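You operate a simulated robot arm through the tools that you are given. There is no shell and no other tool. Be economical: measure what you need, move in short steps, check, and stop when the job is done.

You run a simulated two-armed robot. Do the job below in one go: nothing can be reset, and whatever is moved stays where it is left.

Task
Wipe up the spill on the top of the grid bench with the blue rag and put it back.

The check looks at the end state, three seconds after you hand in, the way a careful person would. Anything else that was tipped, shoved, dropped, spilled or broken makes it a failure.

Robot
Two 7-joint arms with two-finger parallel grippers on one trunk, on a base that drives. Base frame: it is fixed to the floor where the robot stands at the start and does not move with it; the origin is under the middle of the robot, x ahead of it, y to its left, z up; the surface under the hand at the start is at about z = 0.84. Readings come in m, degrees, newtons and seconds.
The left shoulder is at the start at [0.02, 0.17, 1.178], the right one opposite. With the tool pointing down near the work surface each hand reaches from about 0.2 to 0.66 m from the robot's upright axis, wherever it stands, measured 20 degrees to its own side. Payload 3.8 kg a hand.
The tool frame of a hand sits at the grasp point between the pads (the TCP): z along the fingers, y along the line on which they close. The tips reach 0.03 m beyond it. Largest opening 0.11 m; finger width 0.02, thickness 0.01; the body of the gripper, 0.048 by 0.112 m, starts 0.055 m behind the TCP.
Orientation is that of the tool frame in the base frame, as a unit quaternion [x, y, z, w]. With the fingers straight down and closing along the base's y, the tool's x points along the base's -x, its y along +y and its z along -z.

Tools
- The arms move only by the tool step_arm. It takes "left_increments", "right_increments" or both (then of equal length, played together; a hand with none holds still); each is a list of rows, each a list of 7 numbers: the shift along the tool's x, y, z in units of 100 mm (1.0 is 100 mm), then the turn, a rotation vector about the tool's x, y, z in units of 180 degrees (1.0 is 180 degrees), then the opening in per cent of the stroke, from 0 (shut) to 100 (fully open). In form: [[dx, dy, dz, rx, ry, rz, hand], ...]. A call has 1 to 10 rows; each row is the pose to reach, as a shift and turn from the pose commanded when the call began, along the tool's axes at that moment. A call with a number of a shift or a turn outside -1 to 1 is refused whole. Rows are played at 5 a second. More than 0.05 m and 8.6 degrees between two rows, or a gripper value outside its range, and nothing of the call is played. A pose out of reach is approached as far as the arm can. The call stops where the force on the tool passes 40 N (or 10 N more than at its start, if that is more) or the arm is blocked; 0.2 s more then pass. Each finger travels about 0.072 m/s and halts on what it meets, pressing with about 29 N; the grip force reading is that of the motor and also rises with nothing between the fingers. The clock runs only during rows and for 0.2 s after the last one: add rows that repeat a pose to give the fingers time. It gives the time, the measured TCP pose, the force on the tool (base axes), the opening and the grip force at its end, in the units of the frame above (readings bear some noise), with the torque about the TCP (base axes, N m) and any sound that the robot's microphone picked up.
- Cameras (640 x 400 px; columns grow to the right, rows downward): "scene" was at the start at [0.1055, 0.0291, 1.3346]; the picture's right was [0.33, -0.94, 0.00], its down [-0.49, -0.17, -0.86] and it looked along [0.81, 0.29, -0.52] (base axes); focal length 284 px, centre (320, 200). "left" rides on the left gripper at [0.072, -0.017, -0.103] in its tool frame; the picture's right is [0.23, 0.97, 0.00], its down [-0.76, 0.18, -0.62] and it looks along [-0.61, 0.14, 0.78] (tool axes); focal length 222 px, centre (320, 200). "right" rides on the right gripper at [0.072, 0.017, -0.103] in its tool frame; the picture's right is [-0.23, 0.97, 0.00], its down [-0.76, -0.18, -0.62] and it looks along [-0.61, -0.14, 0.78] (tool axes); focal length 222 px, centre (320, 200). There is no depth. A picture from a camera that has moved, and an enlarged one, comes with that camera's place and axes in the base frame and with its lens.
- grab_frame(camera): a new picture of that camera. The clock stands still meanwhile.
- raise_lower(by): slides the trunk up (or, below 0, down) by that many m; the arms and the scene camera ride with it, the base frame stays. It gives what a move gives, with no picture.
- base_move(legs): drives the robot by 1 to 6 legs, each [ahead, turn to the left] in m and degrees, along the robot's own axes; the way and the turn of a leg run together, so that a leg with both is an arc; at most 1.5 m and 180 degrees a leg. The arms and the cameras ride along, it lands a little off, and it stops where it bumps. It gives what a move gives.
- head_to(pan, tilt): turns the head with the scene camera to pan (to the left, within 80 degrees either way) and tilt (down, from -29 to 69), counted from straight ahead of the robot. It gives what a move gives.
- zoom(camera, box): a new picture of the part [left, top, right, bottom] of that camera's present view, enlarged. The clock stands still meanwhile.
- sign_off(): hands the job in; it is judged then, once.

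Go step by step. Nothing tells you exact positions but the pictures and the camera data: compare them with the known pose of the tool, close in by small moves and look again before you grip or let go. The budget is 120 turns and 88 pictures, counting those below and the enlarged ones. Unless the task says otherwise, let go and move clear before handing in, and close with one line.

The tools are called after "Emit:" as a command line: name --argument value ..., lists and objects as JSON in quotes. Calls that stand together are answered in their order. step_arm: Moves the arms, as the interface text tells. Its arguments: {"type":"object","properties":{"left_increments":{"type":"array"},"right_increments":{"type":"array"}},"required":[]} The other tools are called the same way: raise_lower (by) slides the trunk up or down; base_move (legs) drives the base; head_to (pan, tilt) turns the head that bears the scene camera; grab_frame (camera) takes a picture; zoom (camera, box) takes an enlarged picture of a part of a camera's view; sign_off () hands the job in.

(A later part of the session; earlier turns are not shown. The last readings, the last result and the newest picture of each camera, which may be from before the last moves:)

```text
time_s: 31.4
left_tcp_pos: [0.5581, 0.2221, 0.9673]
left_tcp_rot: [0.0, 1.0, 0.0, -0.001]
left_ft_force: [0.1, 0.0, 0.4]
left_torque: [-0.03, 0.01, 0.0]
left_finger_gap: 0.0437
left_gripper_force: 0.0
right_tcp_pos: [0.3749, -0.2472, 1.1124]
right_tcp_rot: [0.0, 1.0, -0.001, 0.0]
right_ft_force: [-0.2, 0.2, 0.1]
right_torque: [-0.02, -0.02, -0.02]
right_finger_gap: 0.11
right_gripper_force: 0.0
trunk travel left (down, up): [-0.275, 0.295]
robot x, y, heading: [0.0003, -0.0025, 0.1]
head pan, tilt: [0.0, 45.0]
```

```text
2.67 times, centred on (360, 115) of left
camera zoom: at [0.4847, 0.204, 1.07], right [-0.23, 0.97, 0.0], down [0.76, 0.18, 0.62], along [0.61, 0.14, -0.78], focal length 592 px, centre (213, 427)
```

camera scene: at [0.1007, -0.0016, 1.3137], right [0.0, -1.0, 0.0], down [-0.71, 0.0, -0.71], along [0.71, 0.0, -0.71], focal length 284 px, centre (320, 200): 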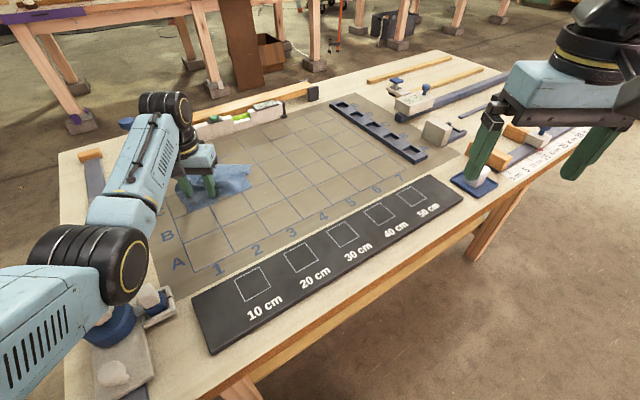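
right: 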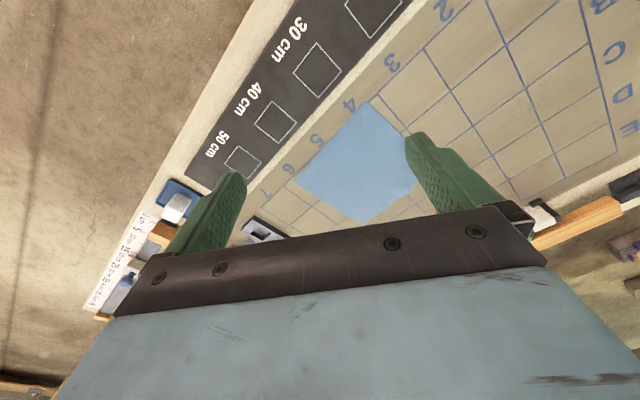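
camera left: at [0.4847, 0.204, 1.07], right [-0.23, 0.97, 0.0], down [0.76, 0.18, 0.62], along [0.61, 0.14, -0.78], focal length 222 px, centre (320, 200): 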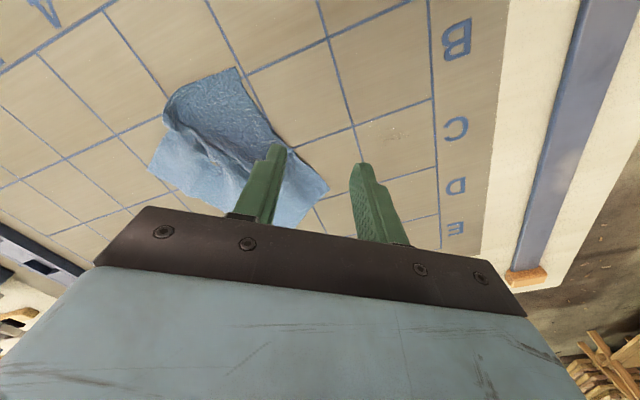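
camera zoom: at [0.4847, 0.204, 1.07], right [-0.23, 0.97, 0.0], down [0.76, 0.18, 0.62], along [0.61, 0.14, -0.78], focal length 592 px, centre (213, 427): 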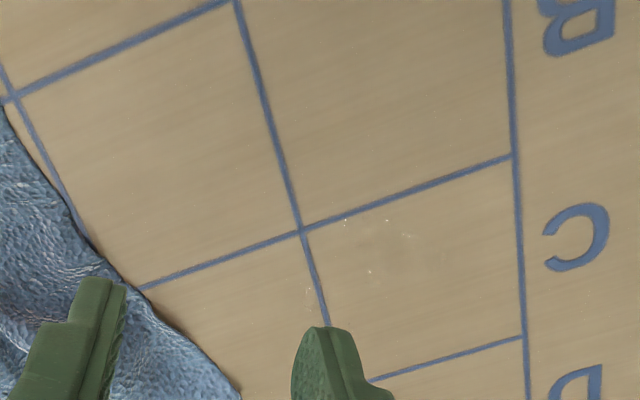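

A few droplets remain on the near-left rim, around (0.55–0.58, 0.265–0.30). I'll look at the rag shape before pressing on it again.

Emit:
step_arm --left_increments '[[0.3, 0.3, -0.1, 0, 0, 0, 40], [0.6, 0.6, -0.2, 0, 0, 0, 40], [0.9, 0.9, -0.3, 0, 0, 0, 40]]'

Emit:
zoom --camera "scene" --box '[140, 100, 460, 300]'

```text
time_s: 32.2
left_tcp_pos: [0.468, 0.3128, 0.9977]
left_tcp_rot: [0.002, 1.0, -0.001, 0.0]
left_ft_force: [-0.6, 0.8, -0.3]
left_torque: [0.03, -0.03, 0.0]
left_finger_gap: 0.0438
left_gripper_force: 0.1
right_tcp_pos: [0.3736, -0.2471, 1.1123]
right_tcp_rot: [-0.001, 1.0, -0.001, 0.001]
right_ft_force: [-0.2, 0.1, -0.5]
right_torque: [-0.04, -0.01, -0.01]
right_finger_gap: 0.11
right_gripper_force: 0.0
trunk travel left (down, up): [-0.275, 0.295]
robot x, y, heading: [-0.0012, 0.0007, -0.2]
head pan, tilt: [0.0, 45.0]
```

```text
2.00 times, centred on (300, 200) of scene
camera zoom: at [0.1011, 0.0, 1.3137], right [0.0, -1.0, 0.0], down [-0.71, 0.0, -0.71], along [0.71, 0.0, -0.71], focal length 568 px, centre (360, 200)
```

zoom: 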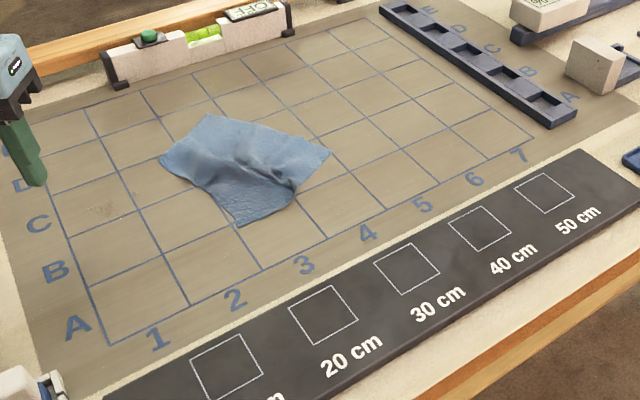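

The left part of the rag is still flat. I'll press there, at about (0.60, 0.165), which also pulls the bunched part open on the way to the droplets.

Emit:
step_arm --left_increments '[[-0.3, -0.3, 0.1, 0, 0, 0, 40], [-0.6, -0.6, 0.2, 0, 0, 0, 40], [-0.9, -0.9, 0.4, 0, 0, 0, 40]]'

Emit:
step_arm --left_increments '[[-0.3, -0.3, 0.2, 0, 0, 0, 40], [-0.42, -0.57, 0.5, 0, 0, 0, 40], [-0.42, -0.57, 0.75, 0, 0, 0, 40]]'

Emit:
grab_frame --camera "left"

```text
time_s: 33.0
left_tcp_pos: [0.5607, 0.2203, 0.9584]
left_tcp_rot: [0.0, 1.0, 0.001, 0.0]
left_ft_force: [0.5, -0.1, -0.3]
left_torque: [0.0, 0.01, -0.02]
left_finger_gap: 0.0438
left_gripper_force: 0.0
right_tcp_pos: [0.3744, -0.248, 1.1108]
right_tcp_rot: [0.0, 1.0, 0.0, -0.002]
right_ft_force: [0.1, -1.2, -0.5]
right_torque: [-0.01, 0.0, 0.0]
right_finger_gap: 0.11
right_gripper_force: 0.0
trunk travel left (down, up): [-0.275, 0.295]
robot x, y, heading: [-0.0045, -0.002, 0.1]
head pan, tilt: [0.0, 45.0]
```

```text
time_s: 33.8
left_tcp_pos: [0.6022, 0.1626, 0.8829]
left_tcp_rot: [0.0, 1.0, 0.0, 0.001]
left_ft_force: [0.5, -0.4, 0.2]
left_torque: [0.02, -0.01, -0.01]
left_finger_gap: 0.0435
left_gripper_force: 0.1
right_tcp_pos: [0.374, -0.2469, 1.1121]
right_tcp_rot: [0.0, 1.0, 0.0, 0.0]
right_ft_force: [0.1, -0.3, -0.2]
right_torque: [-0.01, 0.04, 0.0]
right_finger_gap: 0.1099
right_gripper_force: 0.1
trunk travel left (down, up): [-0.275, 0.295]
robot x, y, heading: [-0.0024, 0.0008, 0.1]
head pan, tilt: [0.0, 45.0]
```

```text
54 pictures are left
camera left: at [0.5292, 0.1444, 0.9863], right [-0.23, 0.97, 0.0], down [0.76, 0.18, 0.62], along [0.61, 0.14, -0.78], focal length 222 px, centre (320, 200)
```

left: 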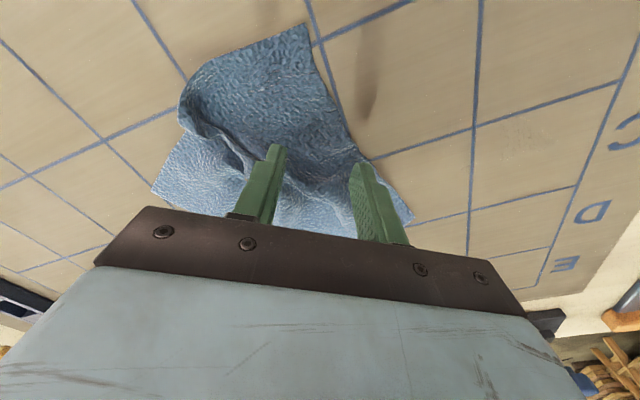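

Shifting slightly inward from the left edge, then pressing and dragging over the droplets.

Emit:
step_arm --left_increments '[[0.2, -0.15, 0.05, 0, 0, 0, 40], [0.2, -0.15, 0.1, 0, 0, 0, 40], [0.2, -0.15, 0.13, 0, 0, 0, 40], [0.2, -0.15, 0.15, 0, 0, 0, 40]]'

Emit:
step_arm --left_increments '[[0.05, 0.2, 0, 0, 0, 0, 40], [0.1, 0.4, 0, 0, 0, 0, 40], [0.15, 0.6, 0, 0, 0, 0, 40], [0.2, 0.8, 0, 0, 0, 0, 40], [0.25, 1.0, 0, 0, 0, 0, 40]]'

Emit:
grab_frame --camera "left"

```text
time_s: 34.8
left_tcp_pos: [0.5816, 0.1482, 0.8724]
left_tcp_rot: [0.0, 1.0, 0.0, 0.002]
left_ft_force: [2.3, 0.5, 13.8]
left_torque: [0.2, -0.07, -0.07]
left_finger_gap: 0.0442
left_gripper_force: 0.2
right_tcp_pos: [0.3742, -0.247, 1.1114]
right_tcp_rot: [0.0, 1.0, 0.0, 0.0]
right_ft_force: [0.6, -0.6, -0.1]
right_torque: [-0.01, -0.02, 0.0]
right_finger_gap: 0.1097
right_gripper_force: 0.1
trunk travel left (down, up): [-0.275, 0.295]
robot x, y, heading: [0.0013, -0.0, -0.3]
head pan, tilt: [0.0, 45.0]
```

```text
time_s: 36.0
left_tcp_pos: [0.5556, 0.2485, 0.8703]
left_tcp_rot: [0.0, 1.0, 0.0, 0.003]
left_ft_force: [2.0, -8.1, 22.1]
left_torque: [-0.13, -0.09, 0.01]
left_finger_gap: 0.0424
left_gripper_force: 0.1
right_tcp_pos: [0.3736, -0.2485, 1.1113]
right_tcp_rot: [0.0, 1.0, 0.0, 0.0]
right_ft_force: [-0.2, 0.4, -0.6]
right_torque: [0.0, -0.02, 0.03]
right_finger_gap: 0.1099
right_gripper_force: 0.0
trunk travel left (down, up): [-0.275, 0.295]
robot x, y, heading: [0.0013, 0.0001, 0.4]
head pan, tilt: [0.0, 45.0]
```

```text
53 pictures are left
camera left: at [0.4827, 0.232, 0.974], right [-0.23, 0.97, 0.0], down [0.76, 0.18, 0.63], along [0.61, 0.14, -0.78], focal length 222 px, centre (320, 200)
```

left: 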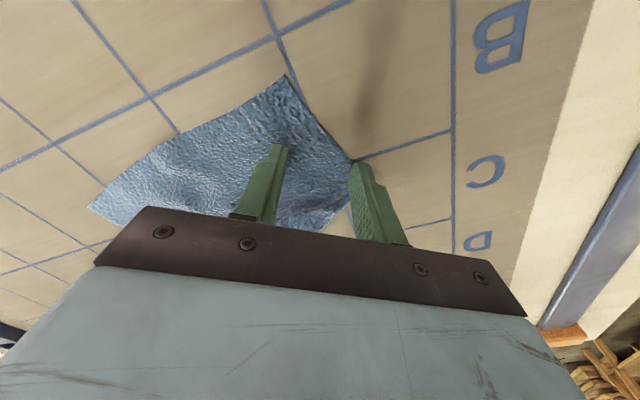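

The rag opened up nicely, but the left finger is off its edge. I'll lift, shift 4.5 cm right, press again and scrub.

Emit:
step_arm --left_increments '[[0, 0, -0.2, 0, 0, 0, 40], [-0.1, -0.25, -0.2, 0, 0, 0, 40], [-0.15, -0.45, -0.15, 0, 0, 0, 40], [-0.15, -0.45, -0.05, 0, 0, 0, 40], [-0.15, -0.45, 0, 0, 0, 0, 40]]'

Emit:
step_arm --left_increments '[[0.05, 0.2, 0, 0, 0, 0, 40], [0.1, 0.4, 0, 0, 0, 0, 40], [0.2, 0.6, 0, 0, 0, 0, 40], [0.25, 0.8, 0, 0, 0, 0, 40], [0.25, 1.0, 0, 0, 0, 0, 40], [0.1, 1.0, 0, 0, 0, 0, 40], [-0.05, 1.0, 0, 0, 0, 0, 40], [-0.05, 0.8, 0, 0, 0, 0, 40], [0.1, 0.8, 0, 0, 0, 0, 40], [0.25, 0.8, 0, 0, 0, 0, 40]]'

Emit:
grab_frame --camera "left"

```text
time_s: 37.2
left_tcp_pos: [0.57, 0.2052, 0.8705]
left_tcp_rot: [0.0, 1.0, 0.0, 0.002]
left_ft_force: [-0.4, 2.0, 10.6]
left_torque: [-0.07, 0.1, 0.01]
left_finger_gap: 0.0439
left_gripper_force: 0.2
right_tcp_pos: [0.3728, -0.2469, 1.1106]
right_tcp_rot: [0.0, 1.0, 0.0, 0.0]
right_ft_force: [0.3, 0.6, 0.3]
right_torque: [0.01, 0.02, -0.01]
right_finger_gap: 0.1101
right_gripper_force: 0.0
trunk travel left (down, up): [-0.275, 0.295]
robot x, y, heading: [-0.0004, -0.0017, -0.1]
head pan, tilt: [0.0, 45.0]
```

```text
time_s: 39.4
left_tcp_pos: [0.5463, 0.2824, 0.8714]
left_tcp_rot: [0.001, 1.0, 0.001, 0.004]
left_ft_force: [9.7, 0.1, 23.3]
left_torque: [-0.07, -0.15, 0.03]
left_finger_gap: 0.0436
left_gripper_force: 0.0
right_tcp_pos: [0.3737, -0.2481, 1.1117]
right_tcp_rot: [0.0, 1.0, 0.0, -0.001]
right_ft_force: [0.2, 0.1, 0.2]
right_torque: [-0.02, 0.01, -0.04]
right_finger_gap: 0.11
right_gripper_force: 0.1
trunk travel left (down, up): [-0.275, 0.295]
robot x, y, heading: [-0.0016, -0.001, 0.1]
head pan, tilt: [0.0, 45.0]
```

```text
52 pictures are left
camera left: at [0.4721, 0.2647, 0.9737], right [-0.23, 0.97, 0.0], down [0.76, 0.18, 0.63], along [0.61, 0.14, -0.78], focal length 222 px, centre (320, 200)
```

left: 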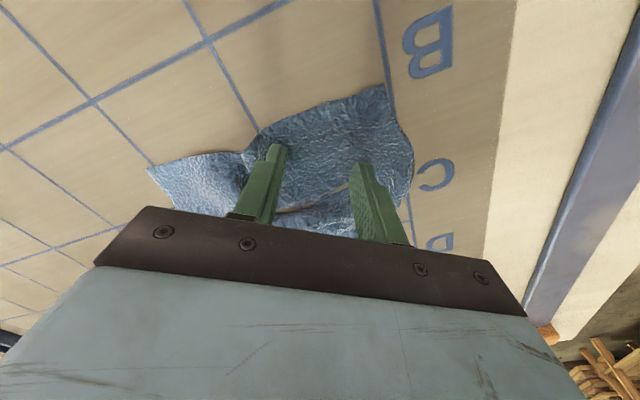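

Both fingers now hold cloth over the droplet area. One more scrub, then I'll drag back and inspect.

Emit:
step_arm --left_increments '[[-0.15, 0.0, 0, 0, 0, 0, 40], [-0.3, 0.0, 0, 0, 0, 0, 40], [-0.35, -0.15, 0, 0, 0, 0, 40], [-0.2, -0.2, 0, 0, 0, 0, 40], [0, -0.2, 0, 0, 0, 0, 40], [0.1, -0.2, 0, 0, 0, 0, 40], [0.05, 0, 0, 0, 0, 0, 40], [-0.1, 0.2, 0, 0, 0, 0, 40], [-0.2, 0.2, 0, 0, 0, 0, 40], [-0.2, 0.0, 0, 0, 0, 0, 40]]'

Emit:
step_arm --left_increments '[[0, -0.2, 0, 0, 0, 0, 40], [0, -0.4, 0, 0, 0, 0, 40], [0, -0.6, 0, 0, 0, 0, 40], [0, -0.8, 0, 0, 0, 0, 40], [0, -1.0, 0, 0, 0, 0, 40]]'

Emit:
step_arm --left_increments '[[0, -0.2, 0, 0, 0, 0, 40], [0, -0.4, 0, 0, 0, 0, 40], [0, -0.6, 0, 0, 0, 0, 40]]'

Emit:
grab_frame --camera "left"

Emit:
zoom --camera "left" --box '[360, 0, 640, 175]'

```text
time_s: 41.6
left_tcp_pos: [0.5631, 0.2865, 0.8716]
left_tcp_rot: [-0.002, 1.0, 0.002, 0.003]
left_ft_force: [1.9, 8.6, 20.2]
left_torque: [-0.22, 0.06, 0.04]
left_finger_gap: 0.0399
left_gripper_force: 0.1
right_tcp_pos: [0.3729, -0.2481, 1.1111]
right_tcp_rot: [0.0, 1.0, -0.001, 0.001]
right_ft_force: [0.2, 0.0, -0.1]
right_torque: [0.02, 0.05, -0.02]
right_finger_gap: 0.11
right_gripper_force: 0.1
trunk travel left (down, up): [-0.275, 0.295]
robot x, y, heading: [0.0012, -0.0024, 0.4]
head pan, tilt: [0.0, 45.0]
```

```text
time_s: 42.8
left_tcp_pos: [0.5639, 0.184, 0.8707]
left_tcp_rot: [0.0, 1.0, 0.0, 0.002]
left_ft_force: [-0.1, 10.0, 25.9]
left_torque: [0.18, 0.1, -0.04]
left_finger_gap: 0.043
left_gripper_force: 0.1
right_tcp_pos: [0.373, -0.249, 1.1122]
right_tcp_rot: [-0.001, 1.0, -0.001, 0.001]
right_ft_force: [-1.0, -0.2, 0.1]
right_torque: [0.02, 0.01, 0.0]
right_finger_gap: 0.1101
right_gripper_force: 0.1
trunk travel left (down, up): [-0.275, 0.295]
robot x, y, heading: [-0.0021, 0.0012, -0.1]
head pan, tilt: [0.0, 45.0]
```

```text
time_s: 43.6
left_tcp_pos: [0.5635, 0.1221, 0.8712]
left_tcp_rot: [0.001, 1.0, 0.0, 0.001]
left_ft_force: [-1.9, 7.4, 21.2]
left_torque: [0.18, 0.1, -0.05]
left_finger_gap: 0.0433
left_gripper_force: 0.0
right_tcp_pos: [0.3726, -0.2485, 1.1122]
right_tcp_rot: [0.0, 1.0, 0.0, 0.002]
right_ft_force: [-0.4, -0.3, -0.6]
right_torque: [0.01, -0.02, -0.03]
right_finger_gap: 0.1098
right_gripper_force: 0.0
trunk travel left (down, up): [-0.275, 0.295]
robot x, y, heading: [0.0026, -0.0005, -0.1]
head pan, tilt: [0.0, 45.0]
```

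```text
51 pictures are left
camera left: at [0.4901, 0.105, 0.9742], right [-0.23, 0.97, 0.0], down [0.76, 0.18, 0.62], along [0.61, 0.14, -0.78], focal length 222 px, centre (320, 200)
```

left: 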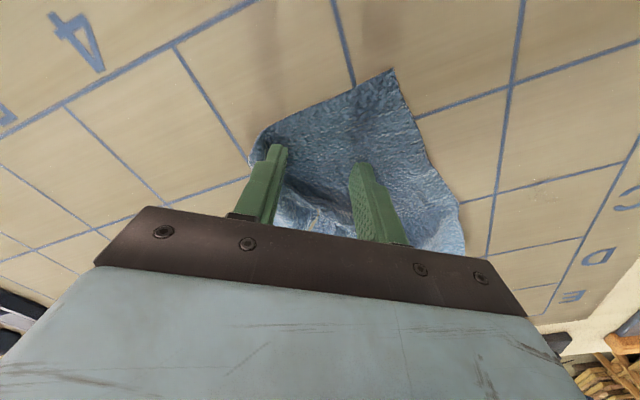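

```text
2.29 times, centred on (500, 88) of left
camera zoom: at [0.4901, 0.105, 0.9742], right [-0.23, 0.97, 0.0], down [0.76, 0.18, 0.62], along [0.61, 0.14, -0.78], focal length 508 px, centre (-91, 457)
```

zoom: 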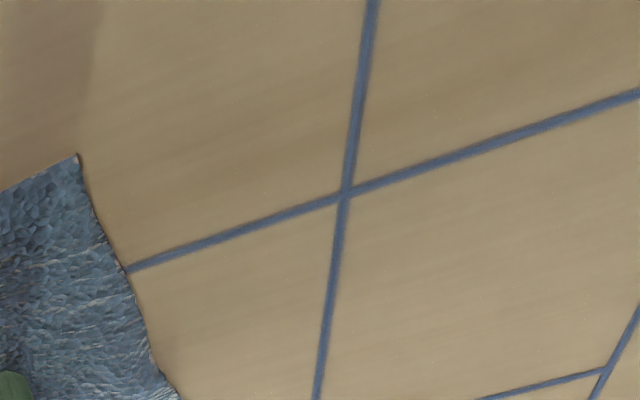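

The spot now looks clean. I'll drag the rag on toward its original place, with its corner back near (0.524, 0.029).

Emit:
step_arm --left_increments '[[-0.04, -0.2, 0, 0, 0, 0, 40], [-0.08, -0.4, 0, 0, 0, 0, 40], [-0.12, -0.6, 0, 0, 0, 0, 40], [-0.16, -0.8, 0, 0, 0, 0, 40], [-0.2, -1.0, 0, 0, 0, 0, 40]]'

Emit:
step_arm --left_increments '[[0, 0, -0.3, 0, 0, 0, 40], [0.1, 0.2, -0.6, 0, 0, 0, 40], [0.3, 0.6, -0.8, 0, 0, 0, 40], [0.5, 1.0, -1.0, 0, 0, 0, 40]]'

Emit:
step_arm --left_increments '[[0.1, 0.4, -0.1, 0, 0, 0, 40], [0.2, 0.8, -0.2, 0, 0, 0, 40], [0.2, 1.0, -0.5, 0, 0, 0, 40]]'

Emit:
grab_frame --camera "left"

Emit:
zoom --camera "scene" --box '[140, 100, 460, 300]'

```text
time_s: 44.8
left_tcp_pos: [0.5838, 0.0237, 0.8721]
left_tcp_rot: [0.001, 1.0, -0.001, 0.002]
left_ft_force: [-1.3, 5.8, 18.4]
left_torque: [0.28, 0.16, -0.11]
left_finger_gap: 0.044
left_gripper_force: 0.1
right_tcp_pos: [0.3736, -0.2479, 1.1125]
right_tcp_rot: [-0.001, 1.0, 0.0, 0.001]
right_ft_force: [0.5, -0.4, 1.2]
right_torque: [0.01, -0.05, 0.06]
right_finger_gap: 0.1099
right_gripper_force: 0.0
trunk travel left (down, up): [-0.275, 0.295]
robot x, y, heading: [-0.0013, -0.0018, 0.2]
head pan, tilt: [0.0, 45.0]
```

```text
time_s: 45.8
left_tcp_pos: [0.5341, 0.1243, 0.9662]
left_tcp_rot: [0.0, 1.0, 0.001, 0.0]
left_ft_force: [0.5, -0.1, -0.3]
left_torque: [0.01, -0.01, 0.01]
left_finger_gap: 0.044
left_gripper_force: 0.1
right_tcp_pos: [0.3738, -0.2475, 1.1121]
right_tcp_rot: [0.001, 1.0, -0.001, 0.0]
right_ft_force: [0.6, -0.1, -0.2]
right_torque: [0.01, 0.0, -0.01]
right_finger_gap: 0.1102
right_gripper_force: 0.1
trunk travel left (down, up): [-0.275, 0.295]
robot x, y, heading: [-0.0024, 0.0035, 0.1]
head pan, tilt: [0.0, 45.0]
```

```text
time_s: 46.6
left_tcp_pos: [0.5141, 0.2235, 1.018]
left_tcp_rot: [0.0, 1.0, 0.0, 0.0]
left_ft_force: [-0.8, 0.8, 0.2]
left_torque: [0.01, 0.02, -0.01]
left_finger_gap: 0.044
left_gripper_force: 0.1
right_tcp_pos: [0.3741, -0.2477, 1.1122]
right_tcp_rot: [0.0, 1.0, 0.0, 0.001]
right_ft_force: [-0.2, -0.6, 0.6]
right_torque: [-0.04, 0.01, 0.02]
right_finger_gap: 0.11
right_gripper_force: 0.1
trunk travel left (down, up): [-0.275, 0.295]
robot x, y, heading: [0.0016, 0.0005, 0.2]
head pan, tilt: [0.0, 45.0]
```

```text
49 pictures are left
camera left: at [0.4417, 0.207, 1.1206], right [-0.23, 0.97, 0.0], down [0.76, 0.18, 0.62], along [0.61, 0.14, -0.78], focal length 222 px, centre (320, 200)
```

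left: 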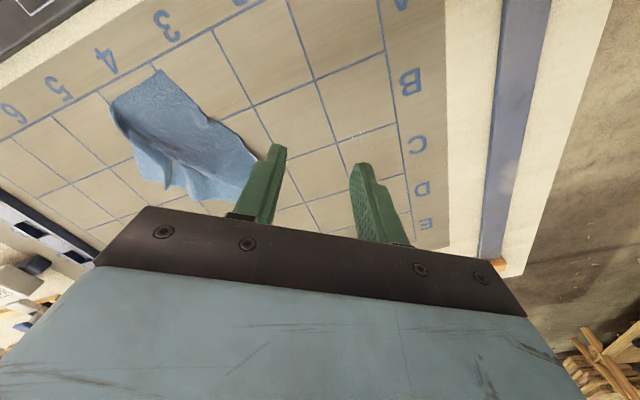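

```text
2.00 times, centred on (300, 200) of scene
camera zoom: at [0.1017, -0.0009, 1.3136], right [0.0, -1.0, 0.0], down [-0.71, 0.0, -0.71], along [0.71, 0.0, -0.71], focal length 568 px, centre (360, 200)
```

zoom: 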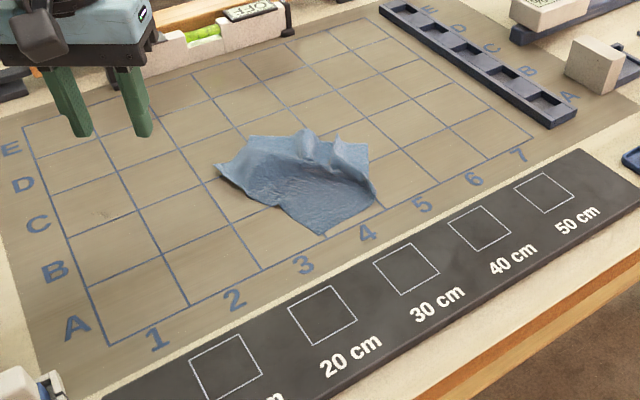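

The rag's near corner is back in place but the cloth is crumpled. First I'll check the spill spot, then flatten the rag by pulling its right side with the right hand.

Emit:
zoom --camera "left" --box '[260, 40, 440, 152]'

Emit:
zoom --camera "scene" --box '[140, 150, 260, 225]'

```text
3.56 times, centred on (350, 96) of left
camera zoom: at [0.4417, 0.207, 1.1206], right [-0.23, 0.97, 0.0], down [0.76, 0.18, 0.62], along [0.61, 0.14, -0.78], focal length 790 px, centre (213, 570)
```

zoom: 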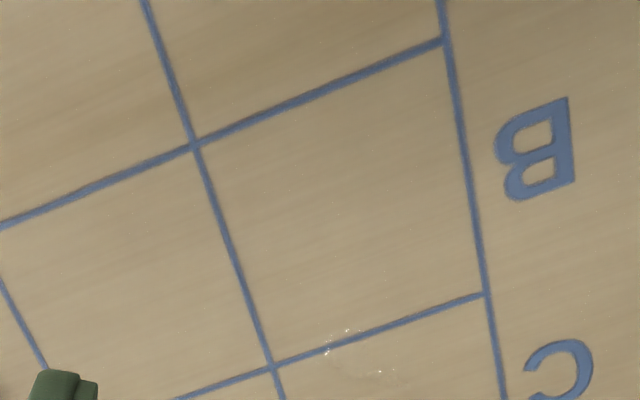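

```text
5.33 times, centred on (200, 188) of scene
camera zoom: at [0.1017, -0.0009, 1.3136], right [0.0, -1.0, 0.0], down [-0.71, 0.0, -0.71], along [0.71, 0.0, -0.71], focal length 1515 px, centre (960, 267)
```

zoom: 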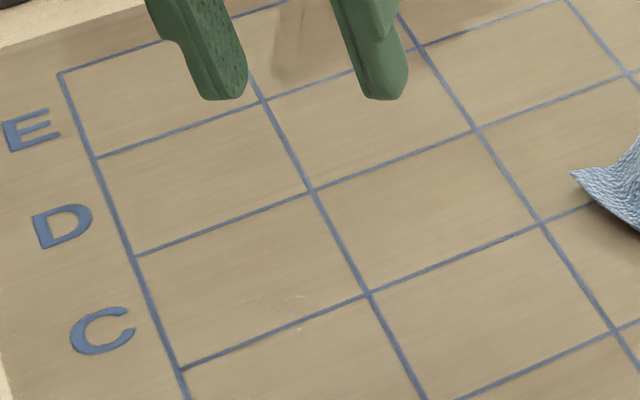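

Some fine droplets persist near (0.548, 0.28) and (0.553, 0.297), which is where the gap between the fingertips passed. I'll scrub once more with fingers closed, so the pressure is right under the tool.

Emit:
step_arm --left_increments '[[-0.2, -0.4, 0.2, 0, 0, 0, 10], [-0.4, -0.8, 0.4, 0, 0, 0, 10], [-0.6, -1.0, 0.7, 0, 0, 0, 10], [-0.6, -1.0, 0.9, 0, 0, 0, 10]]'

Emit:
step_arm --left_increments '[[-0.22, -0.3, 0.0, 0, 0, 0, 10], [-0.22, -0.5, 0.2, 0, 0, 0, 10], [-0.22, -0.5, 0.42, 0, 0, 0, 10]]'

Emit:
grab_frame --camera "left"

```text
time_s: 47.6
left_tcp_pos: [0.5752, 0.1255, 0.9284]
left_tcp_rot: [0.0, 1.0, 0.0, -0.001]
left_ft_force: [0.6, 1.2, 0.2]
left_torque: [0.02, -0.02, 0.02]
left_finger_gap: 0.011
left_gripper_force: 0.1
right_tcp_pos: [0.3733, -0.2476, 1.1104]
right_tcp_rot: [0.0, 1.0, 0.0, 0.001]
right_ft_force: [0.0, -0.1, 0.3]
right_torque: [0.02, 0.02, -0.02]
right_finger_gap: 0.1098
right_gripper_force: 0.1
trunk travel left (down, up): [-0.275, 0.295]
robot x, y, heading: [-0.0006, 0.0004, -0.1]
head pan, tilt: [0.0, 45.0]
```

```text
time_s: 48.4
left_tcp_pos: [0.5988, 0.0749, 0.8861]
left_tcp_rot: [-0.001, 1.0, 0.0, 0.0]
left_ft_force: [0.8, 0.3, 0.6]
left_torque: [-0.01, 0.03, 0.0]
left_finger_gap: 0.0111
left_gripper_force: 0.0
right_tcp_pos: [0.3743, -0.2475, 1.1112]
right_tcp_rot: [0.001, 1.0, -0.001, 0.0]
right_ft_force: [0.0, 0.6, -0.3]
right_torque: [-0.02, -0.02, -0.02]
right_finger_gap: 0.1099
right_gripper_force: 0.1
trunk travel left (down, up): [-0.275, 0.295]
robot x, y, heading: [-0.0033, -0.0016, 0.3]
head pan, tilt: [0.0, 45.0]
```

```text
45 pictures are left
camera left: at [0.5254, 0.0576, 0.9892], right [-0.23, 0.97, 0.0], down [0.76, 0.18, 0.62], along [0.61, 0.14, -0.78], focal length 222 px, centre (320, 200)
```

left: 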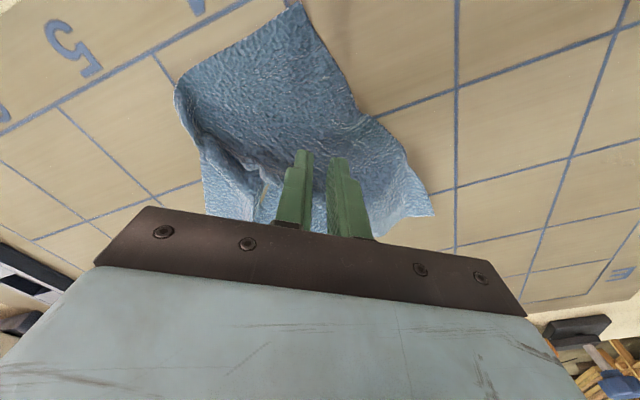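

The closed fingers are over a flat part. Pressing a little nearer and dragging to the droplets.

Emit:
step_arm --left_increments '[[0.2, -0.05, 0.05, 0, 0, 0, 10], [0.2, -0.05, 0.1, 0, 0, 0, 10], [0.2, -0.05, 0.15, 0, 0, 0, 10], [0.2, -0.05, 0.18, 0, 0, 0, 10]]'

Emit:
step_arm --left_increments '[[0.03, 0.2, 0, 0, 0, 0, 10], [0.06, 0.4, 0, 0, 0, 0, 10], [0.1, 0.6, 0, 0, 0, 0, 10], [0.15, 0.8, 0, 0, 0, 0, 10], [0.2, 1.0, 0, 0, 0, 0, 10]]'

Emit:
step_arm --left_increments '[[0.03, 0.2, 0, 0, 0, 0, 10], [0.05, 0.4, 0, 0, 0, 0, 10], [0.05, 0.6, 0, 0, 0, 0, 10]]'

Emit:
grab_frame --camera "left"

```text
time_s: 49.4
left_tcp_pos: [0.5775, 0.0691, 0.8711]
left_tcp_rot: [0.0, 1.0, 0.0, 0.001]
left_ft_force: [-1.1, 2.7, 12.1]
left_torque: [0.12, 0.09, -0.03]
left_finger_gap: 0.0109
left_gripper_force: 0.0
right_tcp_pos: [0.3738, -0.2472, 1.111]
right_tcp_rot: [0.0, 1.0, 0.001, 0.0]
right_ft_force: [-0.1, -0.6, 0.7]
right_torque: [0.0, 0.0, 0.0]
right_finger_gap: 0.11
right_gripper_force: 0.0
trunk travel left (down, up): [-0.275, 0.295]
robot x, y, heading: [0.002, -0.0004, -0.1]
head pan, tilt: [0.0, 45.0]
```

```text
time_s: 50.6
left_tcp_pos: [0.5565, 0.1665, 0.8719]
left_tcp_rot: [0.001, 1.0, 0.0, 0.004]
left_ft_force: [3.6, -10.0, 26.4]
left_torque: [-0.26, 0.02, 0.09]
left_finger_gap: 0.0101
left_gripper_force: 0.0
right_tcp_pos: [0.3722, -0.2491, 1.1117]
right_tcp_rot: [0.0, 1.0, 0.001, 0.0]
right_ft_force: [0.6, -0.6, -1.0]
right_torque: [-0.03, 0.04, -0.01]
right_finger_gap: 0.1101
right_gripper_force: 0.2
trunk travel left (down, up): [-0.275, 0.295]
robot x, y, heading: [-0.0002, 0.0022, 0.2]
head pan, tilt: [0.0, 45.0]
```

```text
time_s: 51.4
left_tcp_pos: [0.5494, 0.2277, 0.8706]
left_tcp_rot: [0.0, 1.0, 0.0, 0.002]
left_ft_force: [-0.2, -10.3, 26.7]
left_torque: [-0.32, 0.13, 0.03]
left_finger_gap: 0.0103
left_gripper_force: 0.0
right_tcp_pos: [0.3731, -0.2493, 1.1107]
right_tcp_rot: [0.0, 1.0, 0.0, 0.001]
right_ft_force: [-0.3, 0.5, 0.0]
right_torque: [0.03, 0.0, -0.03]
right_finger_gap: 0.1102
right_gripper_force: 0.1
trunk travel left (down, up): [-0.275, 0.295]
robot x, y, heading: [-0.005, 0.0004, -0.1]
head pan, tilt: [0.0, 45.0]
```

```text
44 pictures are left
camera left: at [0.4769, 0.21, 0.9739], right [-0.23, 0.97, 0.0], down [0.76, 0.18, 0.63], along [0.61, 0.14, -0.78], focal length 222 px, centre (320, 200)
```

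left: 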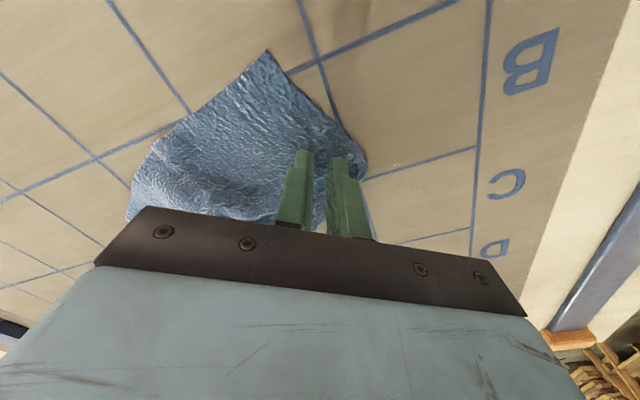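

The fingers have crept to the rag's left edge. I'll re-seat about 4.5 cm to the right and nearer, then raster over the droplets.

Emit:
step_arm --left_increments '[[0, 0, -0.2, 0, 0, 0, 10], [0.05, -0.25, -0.2, 0, 0, 0, 10], [0.1, -0.5, -0.15, 0, 0, 0, 10], [0.1, -0.5, -0.05, 0, 0, 0, 10], [0.1, -0.5, 0, 0, 0, 0, 10]]'

Emit:
step_arm --left_increments '[[0, 0.2, 0, 0, 0, 0, 10], [0, 0.4, 0, 0, 0, 0, 10], [0, 0.6, 0, 0, 0, 0, 10], [0, 0.8, 0, 0, 0, 0, 10], [0, 1.0, 0, 0, 0, 0, 10]]'

Emit:
grab_frame --camera "left"

```text
time_s: 52.6
left_tcp_pos: [0.5421, 0.1792, 0.8723]
left_tcp_rot: [-0.001, 1.0, 0.0, 0.002]
left_ft_force: [-2.3, 2.0, 14.5]
left_torque: [-0.03, 0.19, -0.04]
left_finger_gap: 0.011
left_gripper_force: 0.1
right_tcp_pos: [0.3732, -0.2478, 1.1131]
right_tcp_rot: [0.001, 1.0, 0.0, 0.001]
right_ft_force: [-0.1, -0.6, 0.5]
right_torque: [-0.01, 0.0, 0.03]
right_finger_gap: 0.1098
right_gripper_force: 0.1
trunk travel left (down, up): [-0.275, 0.295]
robot x, y, heading: [0.0013, -0.0028, -0.2]
head pan, tilt: [0.0, 45.0]
```

```text
time_s: 53.8
left_tcp_pos: [0.5414, 0.2802, 0.8717]
left_tcp_rot: [0.0, 1.0, 0.0, 0.002]
left_ft_force: [-0.6, -5.9, 21.9]
left_torque: [-0.39, 0.13, 0.04]
left_finger_gap: 0.0117
left_gripper_force: 0.8
right_tcp_pos: [0.3731, -0.2482, 1.1116]
right_tcp_rot: [-0.001, 1.0, 0.0, 0.001]
right_ft_force: [0.8, -0.2, 0.3]
right_torque: [-0.01, 0.02, 0.02]
right_finger_gap: 0.1099
right_gripper_force: 0.0
trunk travel left (down, up): [-0.275, 0.295]
robot x, y, heading: [0.0027, -0.0002, 0.1]
head pan, tilt: [0.0, 45.0]
```

```text
43 pictures are left
camera left: at [0.468, 0.2614, 0.974], right [-0.23, 0.97, 0.0], down [0.76, 0.18, 0.63], along [0.61, 0.14, -0.78], focal length 222 px, centre (320, 200)
```

left: 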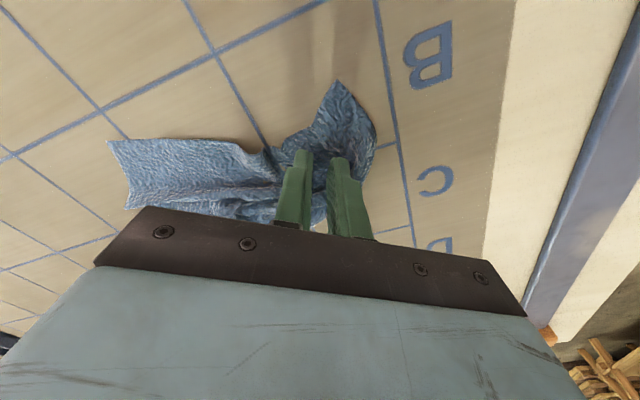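

Cloth is under the tips; scrubbing in small rows over the remaining droplets.

Emit:
step_arm --left_increments '[[0, 0.15, 0, 0, 0, 0, 10], [0, 0.3, 0, 0, 0, 0, 10], [-0.12, 0.3, 0, 0, 0, 0, 10], [-0.12, 0.15, 0, 0, 0, 0, 10], [-0.12, 0.0, 0, 0, 0, 0, 10], [-0.24, 0.0, 0, 0, 0, 0, 10], [-0.24, 0.15, 0, 0, 0, 0, 10], [-0.24, 0.3, 0, 0, 0, 0, 10], [-0.36, 0.3, 0, 0, 0, 0, 10], [-0.36, 0.1, 0, 0, 0, 0, 10]]'

Emit:
step_arm --left_increments '[[0, -0.15, 0, 0, 0, 0, 10], [0, -0.3, 0, 0, 0, 0, 10], [0.18, -0.2, 0, 0, 0, 0, 10], [0.36, -0.2, 0, 0, 0, 0, 10], [0.36, -0.3, 0, 0, 0, 0, 10], [0.2, -0.5, 0, 0, 0, 0, 10], [0.1, -0.7, 0, 0, 0, 0, 10], [0.1, -0.9, 0, 0, 0, 0, 10]]'

Emit:
step_arm --left_increments '[[0, -0.2, 0, 0, 0, 0, 10], [0, -0.4, 0, 0, 0, 0, 10], [0, -0.6, 0, 0, 0, 0, 10]]'

Emit:
grab_frame --camera "left"

Emit:
zoom --camera "left" --box '[380, 0, 640, 162]'

```text
time_s: 56.0
left_tcp_pos: [0.5787, 0.2916, 0.872]
left_tcp_rot: [-0.002, 1.0, 0.001, 0.003]
left_ft_force: [-0.4, 8.2, 22.2]
left_torque: [0.09, 0.13, -0.04]
left_finger_gap: 0.008
left_gripper_force: 0.1
right_tcp_pos: [0.3728, -0.2476, 1.1127]
right_tcp_rot: [0.001, 1.0, -0.001, 0.001]
right_ft_force: [0.0, 0.4, 0.0]
right_torque: [-0.03, 0.03, 0.0]
right_finger_gap: 0.1102
right_gripper_force: 0.0
trunk travel left (down, up): [-0.275, 0.295]
robot x, y, heading: [0.0005, 0.0027, -0.3]
head pan, tilt: [0.0, 45.0]
```

```text
time_s: 57.8
left_tcp_pos: [0.5665, 0.1986, 0.8714]
left_tcp_rot: [0.0, 1.0, 0.0, 0.002]
left_ft_force: [0.5, 8.7, 21.9]
left_torque: [0.09, 0.09, -0.07]
left_finger_gap: 0.0089
left_gripper_force: 0.1
right_tcp_pos: [0.3737, -0.248, 1.112]
right_tcp_rot: [0.0, 1.0, 0.0, 0.001]
right_ft_force: [-0.1, 0.7, -0.6]
right_torque: [0.01, 0.0, -0.02]
right_finger_gap: 0.1102
right_gripper_force: 0.1
trunk travel left (down, up): [-0.275, 0.295]
robot x, y, heading: [0.0014, -0.0004, -0.2]
head pan, tilt: [0.0, 45.0]
```

```text
time_s: 58.6
left_tcp_pos: [0.5652, 0.1388, 0.8713]
left_tcp_rot: [0.0, 1.0, 0.0, 0.002]
left_ft_force: [-1.4, 9.8, 26.2]
left_torque: [0.19, 0.17, -0.04]
left_finger_gap: 0.0091
left_gripper_force: 0.0
right_tcp_pos: [0.3727, -0.2482, 1.1134]
right_tcp_rot: [0.0, 1.0, -0.001, 0.001]
right_ft_force: [-0.1, 0.6, 0.5]
right_torque: [0.03, 0.01, -0.01]
right_finger_gap: 0.1102
right_gripper_force: 0.1
trunk travel left (down, up): [-0.275, 0.295]
robot x, y, heading: [-0.0006, -0.0035, 0.3]
head pan, tilt: [0.0, 45.0]
```

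```text
42 pictures are left
camera left: at [0.4927, 0.1215, 0.974], right [-0.23, 0.97, 0.0], down [0.76, 0.18, 0.63], along [0.61, 0.14, -0.78], focal length 222 px, centre (320, 200)
```

left: 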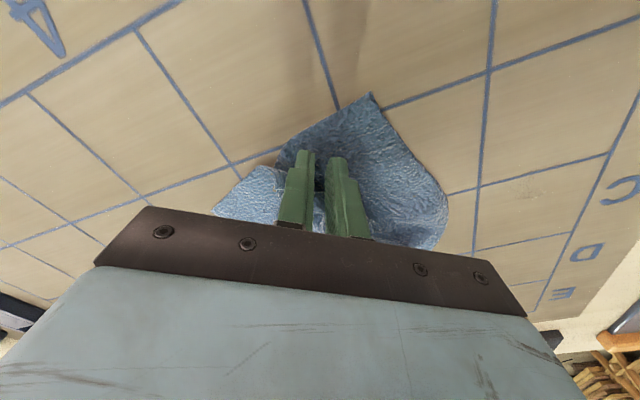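

```text
2.46 times, centred on (510, 81) of left
camera zoom: at [0.4927, 0.1215, 0.974], right [-0.23, 0.97, 0.0], down [0.76, 0.18, 0.63], along [0.61, 0.14, -0.78], focal length 547 px, centre (-148, 493)
```

zoom: 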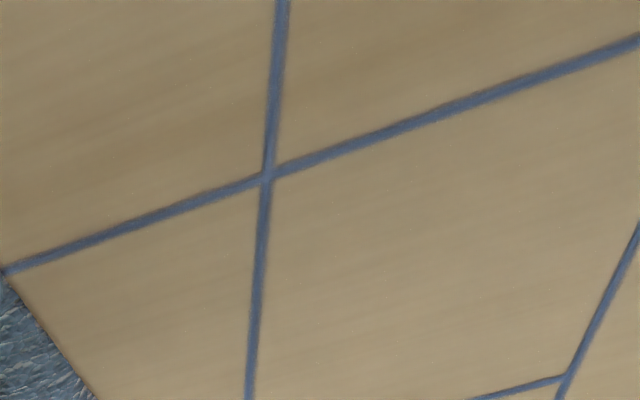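

Looks clear from here, but the low view hid droplets before. I'll lift and check from the higher pose where they glinted.

Emit:
step_arm --left_increments '[[0, 0, -0.3, 0, 0, 0, 10], [0.1, 0.2, -0.6, 0, 0, 0, 10], [0.3, 0.6, -0.8, 0, 0, 0, 10], [0.5, 0.85, -1.0, 0, 0, 0, 10]]'

Emit:
step_arm --left_increments '[[0, 0, -0.5, 0, 0, 0, 10]]'

Emit:
zoom --camera "left" --box '[220, 30, 460, 180]'

Emit:
grab_frame --camera "scene"

```text
time_s: 59.6
left_tcp_pos: [0.5166, 0.226, 0.9675]
left_tcp_rot: [0.0, 1.0, 0.0, -0.001]
left_ft_force: [0.9, -0.1, -0.2]
left_torque: [0.02, 0.02, 0.04]
left_finger_gap: 0.0114
left_gripper_force: 0.1
right_tcp_pos: [0.3736, -0.2467, 1.111]
right_tcp_rot: [-0.001, 1.0, -0.001, 0.0]
right_ft_force: [-0.1, 0.0, 0.4]
right_torque: [-0.04, 0.05, -0.03]
right_finger_gap: 0.1098
right_gripper_force: 0.1
trunk travel left (down, up): [-0.275, 0.295]
robot x, y, heading: [-0.0006, -0.0016, -0.1]
head pan, tilt: [0.0, 45.0]
```

```text
time_s: 60.0
left_tcp_pos: [0.5162, 0.2261, 1.0184]
left_tcp_rot: [-0.001, 1.0, 0.0, 0.0]
left_ft_force: [-0.8, -1.1, 0.0]
left_torque: [0.0, -0.03, -0.01]
left_finger_gap: 0.011
left_gripper_force: 0.1
right_tcp_pos: [0.3727, -0.2469, 1.1112]
right_tcp_rot: [0.0, 1.0, 0.0, -0.001]
right_ft_force: [0.5, -0.8, 0.3]
right_torque: [0.02, 0.04, 0.01]
right_finger_gap: 0.11
right_gripper_force: 0.1
trunk travel left (down, up): [-0.275, 0.295]
robot x, y, heading: [-0.0028, 0.0011, -0.2]
head pan, tilt: [0.0, 45.0]
```

```text
2.67 times, centred on (340, 105) of left
camera zoom: at [0.443, 0.2082, 1.1216], right [-0.23, 0.97, 0.0], down [0.76, 0.18, 0.62], along [0.61, 0.14, -0.78], focal length 592 px, centre (267, 453)
```

zoom: 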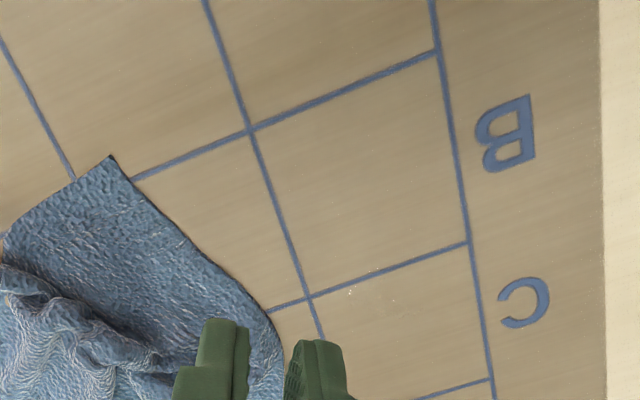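

```text
39 pictures are left
camera scene: at [0.1014, -0.001, 1.3137], right [0.0, -1.0, 0.0], down [-0.71, 0.0, -0.71], along [0.71, 0.0, -0.71], focal length 284 px, centre (320, 200)
```

scene: 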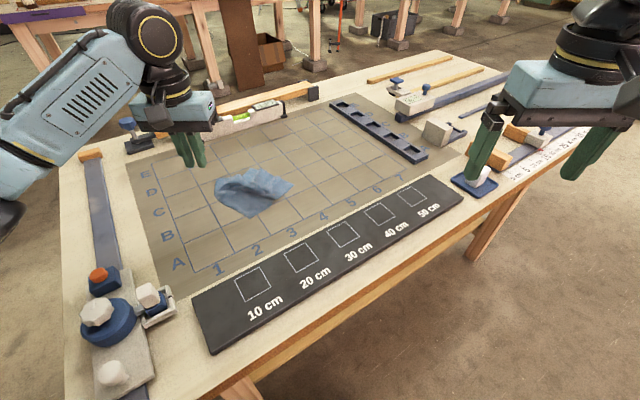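

Only a tiny speck remains at (0.553, 0.276). The rag's flat left part is right beside it, so I'll press at (0.56, 0.20) and make one more pass.

Emit:
step_arm --left_increments '[[-0.25, -0.13, 0.3, 0, 0, 0, 10], [-0.44, -0.26, 0.6, 0, 0, 0, 10], [-0.44, -0.26, 1.0, 0, 0, 0, 10]]'

Emit:
step_arm --left_increments '[[0, 0, 0.3, 0, 0, 0, 10], [0, 0, 0.4, 0, 0, 0, 10], [0, 0, 0.46, 0, 0, 0, 10], [0, 0, 0.5, 0, 0, 0, 10]]'

Emit:
step_arm --left_increments '[[0, 0.2, 0, 0, 0, 0, 10], [0.05, 0.4, 0, 0, 0, 0, 10], [0.1, 0.6, 0, 0, 0, 0, 10], [0.1, 0.8, 0, 0, 0, 0, 10], [0.1, 1.0, 0, 0, 0, 0, 10], [-0.05, 1.0, 0, 0, 0, 0, 10], [-0.05, 0.8, 0, 0, 0, 0, 10], [-0.05, 0.6, 0, 0, 0, 0, 10], [0.1, 0.6, 0, 0, 0, 0, 10], [0.1, 0.85, 0, 0, 0, 0, 10]]'

Emit:
grab_frame --camera "left"

```text
time_s: 60.8
left_tcp_pos: [0.5603, 0.2009, 0.9166]
left_tcp_rot: [0.0, 1.0, 0.0, 0.0]
left_ft_force: [0.0, 1.1, -0.4]
left_torque: [0.0, 0.02, 0.01]
left_finger_gap: 0.0111
left_gripper_force: 0.0
right_tcp_pos: [0.3745, -0.2468, 1.111]
right_tcp_rot: [0.0, 1.0, 0.0, -0.001]
right_ft_force: [-0.5, -0.1, -0.5]
right_torque: [-0.01, -0.02, 0.03]
right_finger_gap: 0.1101
right_gripper_force: 0.1
trunk travel left (down, up): [-0.275, 0.295]
robot x, y, heading: [0.0006, 0.0048, -0.0]
head pan, tilt: [0.0, 45.0]
```

```text
time_s: 61.8
left_tcp_pos: [0.5622, 0.1991, 0.8703]
left_tcp_rot: [-0.001, 1.0, -0.001, 0.002]
left_ft_force: [-1.6, 3.4, 12.6]
left_torque: [0.1, 0.16, -0.03]
left_finger_gap: 0.0107
left_gripper_force: 0.1
right_tcp_pos: [0.3734, -0.247, 1.1123]
right_tcp_rot: [-0.001, 1.0, 0.0, 0.0]
right_ft_force: [0.2, 0.5, 0.5]
right_torque: [0.0, -0.02, -0.04]
right_finger_gap: 0.1101
right_gripper_force: 0.1
trunk travel left (down, up): [-0.275, 0.295]
robot x, y, heading: [0.0011, -0.0035, 0.3]
head pan, tilt: [0.0, 45.0]
```

```text
time_s: 64.0
left_tcp_pos: [0.5502, 0.2808, 0.871]
left_tcp_rot: [0.002, 1.0, -0.002, 0.001]
left_ft_force: [-0.5, -9.3, 23.3]
left_torque: [-0.23, 0.12, 0.03]
left_finger_gap: 0.0093
left_gripper_force: 0.1
right_tcp_pos: [0.3717, -0.2493, 1.112]
right_tcp_rot: [0.0, 1.0, 0.001, 0.0]
right_ft_force: [0.8, -0.3, -0.7]
right_torque: [0.03, -0.04, 0.01]
right_finger_gap: 0.11
right_gripper_force: 0.2
trunk travel left (down, up): [-0.275, 0.295]
robot x, y, heading: [-0.0011, 0.0026, -0.1]
head pan, tilt: [0.0, 45.0]
```

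```text
38 pictures are left
camera left: at [0.4774, 0.2642, 0.9741], right [-0.22, 0.97, 0.0], down [0.76, 0.18, 0.63], along [0.61, 0.14, -0.78], focal length 222 px, centre (320, 200)
```

left: 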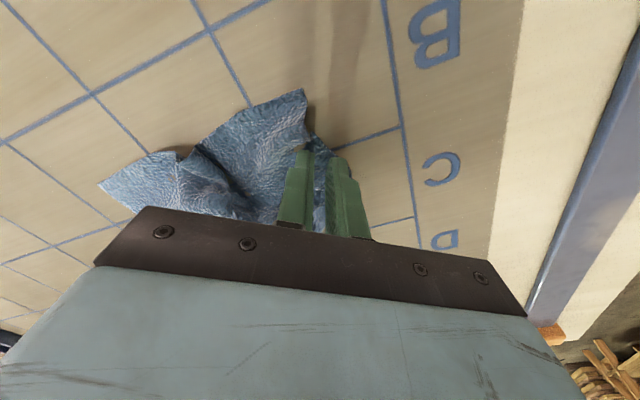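

Now drag back via the far side of the spot and inspect again.

Emit:
step_arm --left_increments '[[-0.15, 0, 0, 0, 0, 0, 10], [-0.3, 0, 0, 0, 0, 0, 10], [-0.3, -0.2, 0, 0, 0, 0, 10], [-0.15, -0.2, 0, 0, 0, 0, 10], [-0.05, -0.2, 0, 0, 0, 0, 10], [-0.1, -0.4, 0, 0, 0, 0, 10], [-0.1, -0.6, 0, 0, 0, 0, 10], [-0.1, -0.8, 0, 0, 0, 0, 10], [-0.1, -1.0, 0, 0, 0, 0, 10]]'

Emit:
step_arm --left_increments '[[0, -0.2, 0, 0, 0, 0, 10], [0, -0.4, 0, 0, 0, 0, 10], [0, -0.6, 0, 0, 0, 0, 10], [-0.05, -0.8, 0, 0, 0, 0, 10]]'

Emit:
step_arm --left_increments '[[0, 0, -0.4, 0, 0, 0, 10], [0.1, 0.3, -0.6, 0, 0, 0, 10], [0.3, 0.6, -0.8, 0, 0, 0, 10], [0.5, 0.85, -1.0, 0, 0, 0, 10]]'

Emit:
step_arm --left_increments '[[0, 0.4, -0.2, 0, 0, 0, 10], [0.1, 0.7, -0.4, 0, 0, 0, 10]]'

Emit:
grab_frame --camera "left"

Emit:
zoom --camera "scene" --box '[140, 100, 460, 300]'

```text
time_s: 66.0
left_tcp_pos: [0.5614, 0.182, 0.8707]
left_tcp_rot: [0.0, 1.0, -0.001, 0.002]
left_ft_force: [-1.1, 12.4, 31.9]
left_torque: [0.39, 0.17, -0.04]
left_finger_gap: 0.0109
left_gripper_force: 0.0
right_tcp_pos: [0.3727, -0.2471, 1.1121]
right_tcp_rot: [0.0, 1.0, -0.001, 0.001]
right_ft_force: [0.1, -0.3, 0.0]
right_torque: [-0.02, -0.01, -0.05]
right_finger_gap: 0.1099
right_gripper_force: 0.1
trunk travel left (down, up): [-0.275, 0.295]
robot x, y, heading: [0.0021, 0.001, 0.1]
head pan, tilt: [0.0, 45.0]
```

```text
time_s: 67.0
left_tcp_pos: [0.5629, 0.1032, 0.8716]
left_tcp_rot: [-0.001, 1.0, 0.0, 0.002]
left_ft_force: [-4.7, 10.1, 28.1]
left_torque: [0.33, 0.24, -0.07]
left_finger_gap: 0.011
left_gripper_force: 0.2
right_tcp_pos: [0.3727, -0.2479, 1.1126]
right_tcp_rot: [0.0, 1.0, 0.001, 0.001]
right_ft_force: [-0.3, 0.2, -0.2]
right_torque: [0.02, -0.01, 0.01]
right_finger_gap: 0.1098
right_gripper_force: 0.0
trunk travel left (down, up): [-0.275, 0.295]
robot x, y, heading: [-0.0023, -0.0005, -0.1]
head pan, tilt: [0.0, 45.0]
```

```text
time_s: 68.0
left_tcp_pos: [0.5148, 0.1891, 0.968]
left_tcp_rot: [0.0, 1.0, 0.0, 0.0]
left_ft_force: [0.6, -0.7, 0.3]
left_torque: [-0.04, -0.02, 0.01]
left_finger_gap: 0.0108
left_gripper_force: 0.0
right_tcp_pos: [0.3747, -0.2478, 1.1122]
right_tcp_rot: [0.001, 1.0, -0.001, 0.0]
right_ft_force: [0.2, 0.7, 0.2]
right_torque: [0.0, -0.02, -0.01]
right_finger_gap: 0.1102
right_gripper_force: 0.1
trunk travel left (down, up): [-0.275, 0.295]
robot x, y, heading: [0.002, -0.0007, -0.1]
head pan, tilt: [0.0, 45.0]
```

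```text
time_s: 68.6
left_tcp_pos: [0.5049, 0.2588, 1.0093]
left_tcp_rot: [0.0, 1.0, 0.001, 0.0]
left_ft_force: [0.0, 0.7, -0.2]
left_torque: [-0.03, -0.01, 0.02]
left_finger_gap: 0.0108
left_gripper_force: 0.1
right_tcp_pos: [0.3737, -0.2473, 1.111]
right_tcp_rot: [0.0, 1.0, 0.0, 0.0]
right_ft_force: [-0.6, 0.8, 0.1]
right_torque: [0.0, -0.01, 0.04]
right_finger_gap: 0.1099
right_gripper_force: 0.1
trunk travel left (down, up): [-0.275, 0.295]
robot x, y, heading: [-0.0006, 0.0027, -0.1]
head pan, tilt: [0.0, 45.0]
```

```text
37 pictures are left
camera left: at [0.4324, 0.2409, 1.1122], right [-0.23, 0.97, 0.0], down [0.76, 0.18, 0.62], along [0.61, 0.14, -0.78], focal length 222 px, centre (320, 200)
```

left: 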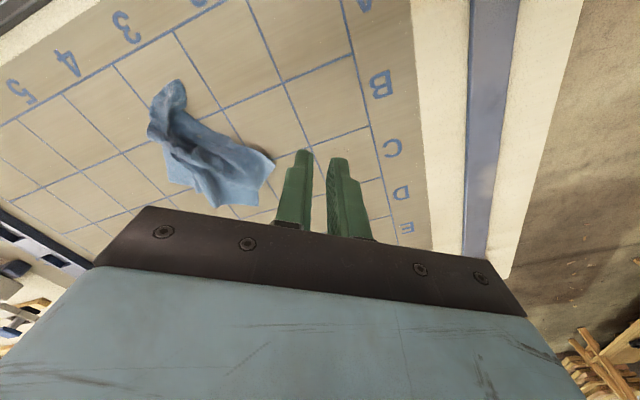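

```text
2.00 times, centred on (300, 200) of scene
camera zoom: at [0.1015, -0.0008, 1.3136], right [0.0, -1.0, 0.0], down [-0.71, 0.0, -0.71], along [0.71, 0.0, -0.71], focal length 568 px, centre (360, 200)
```

zoom: 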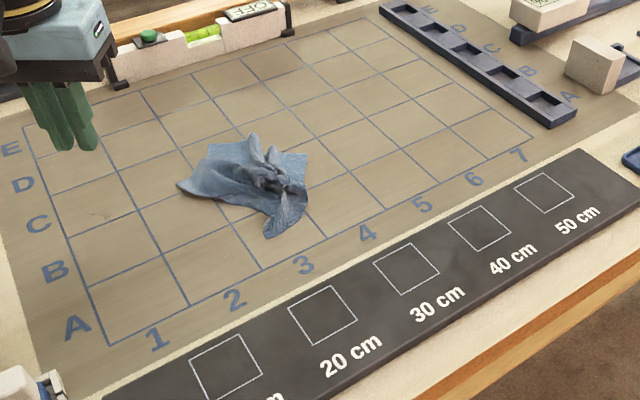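

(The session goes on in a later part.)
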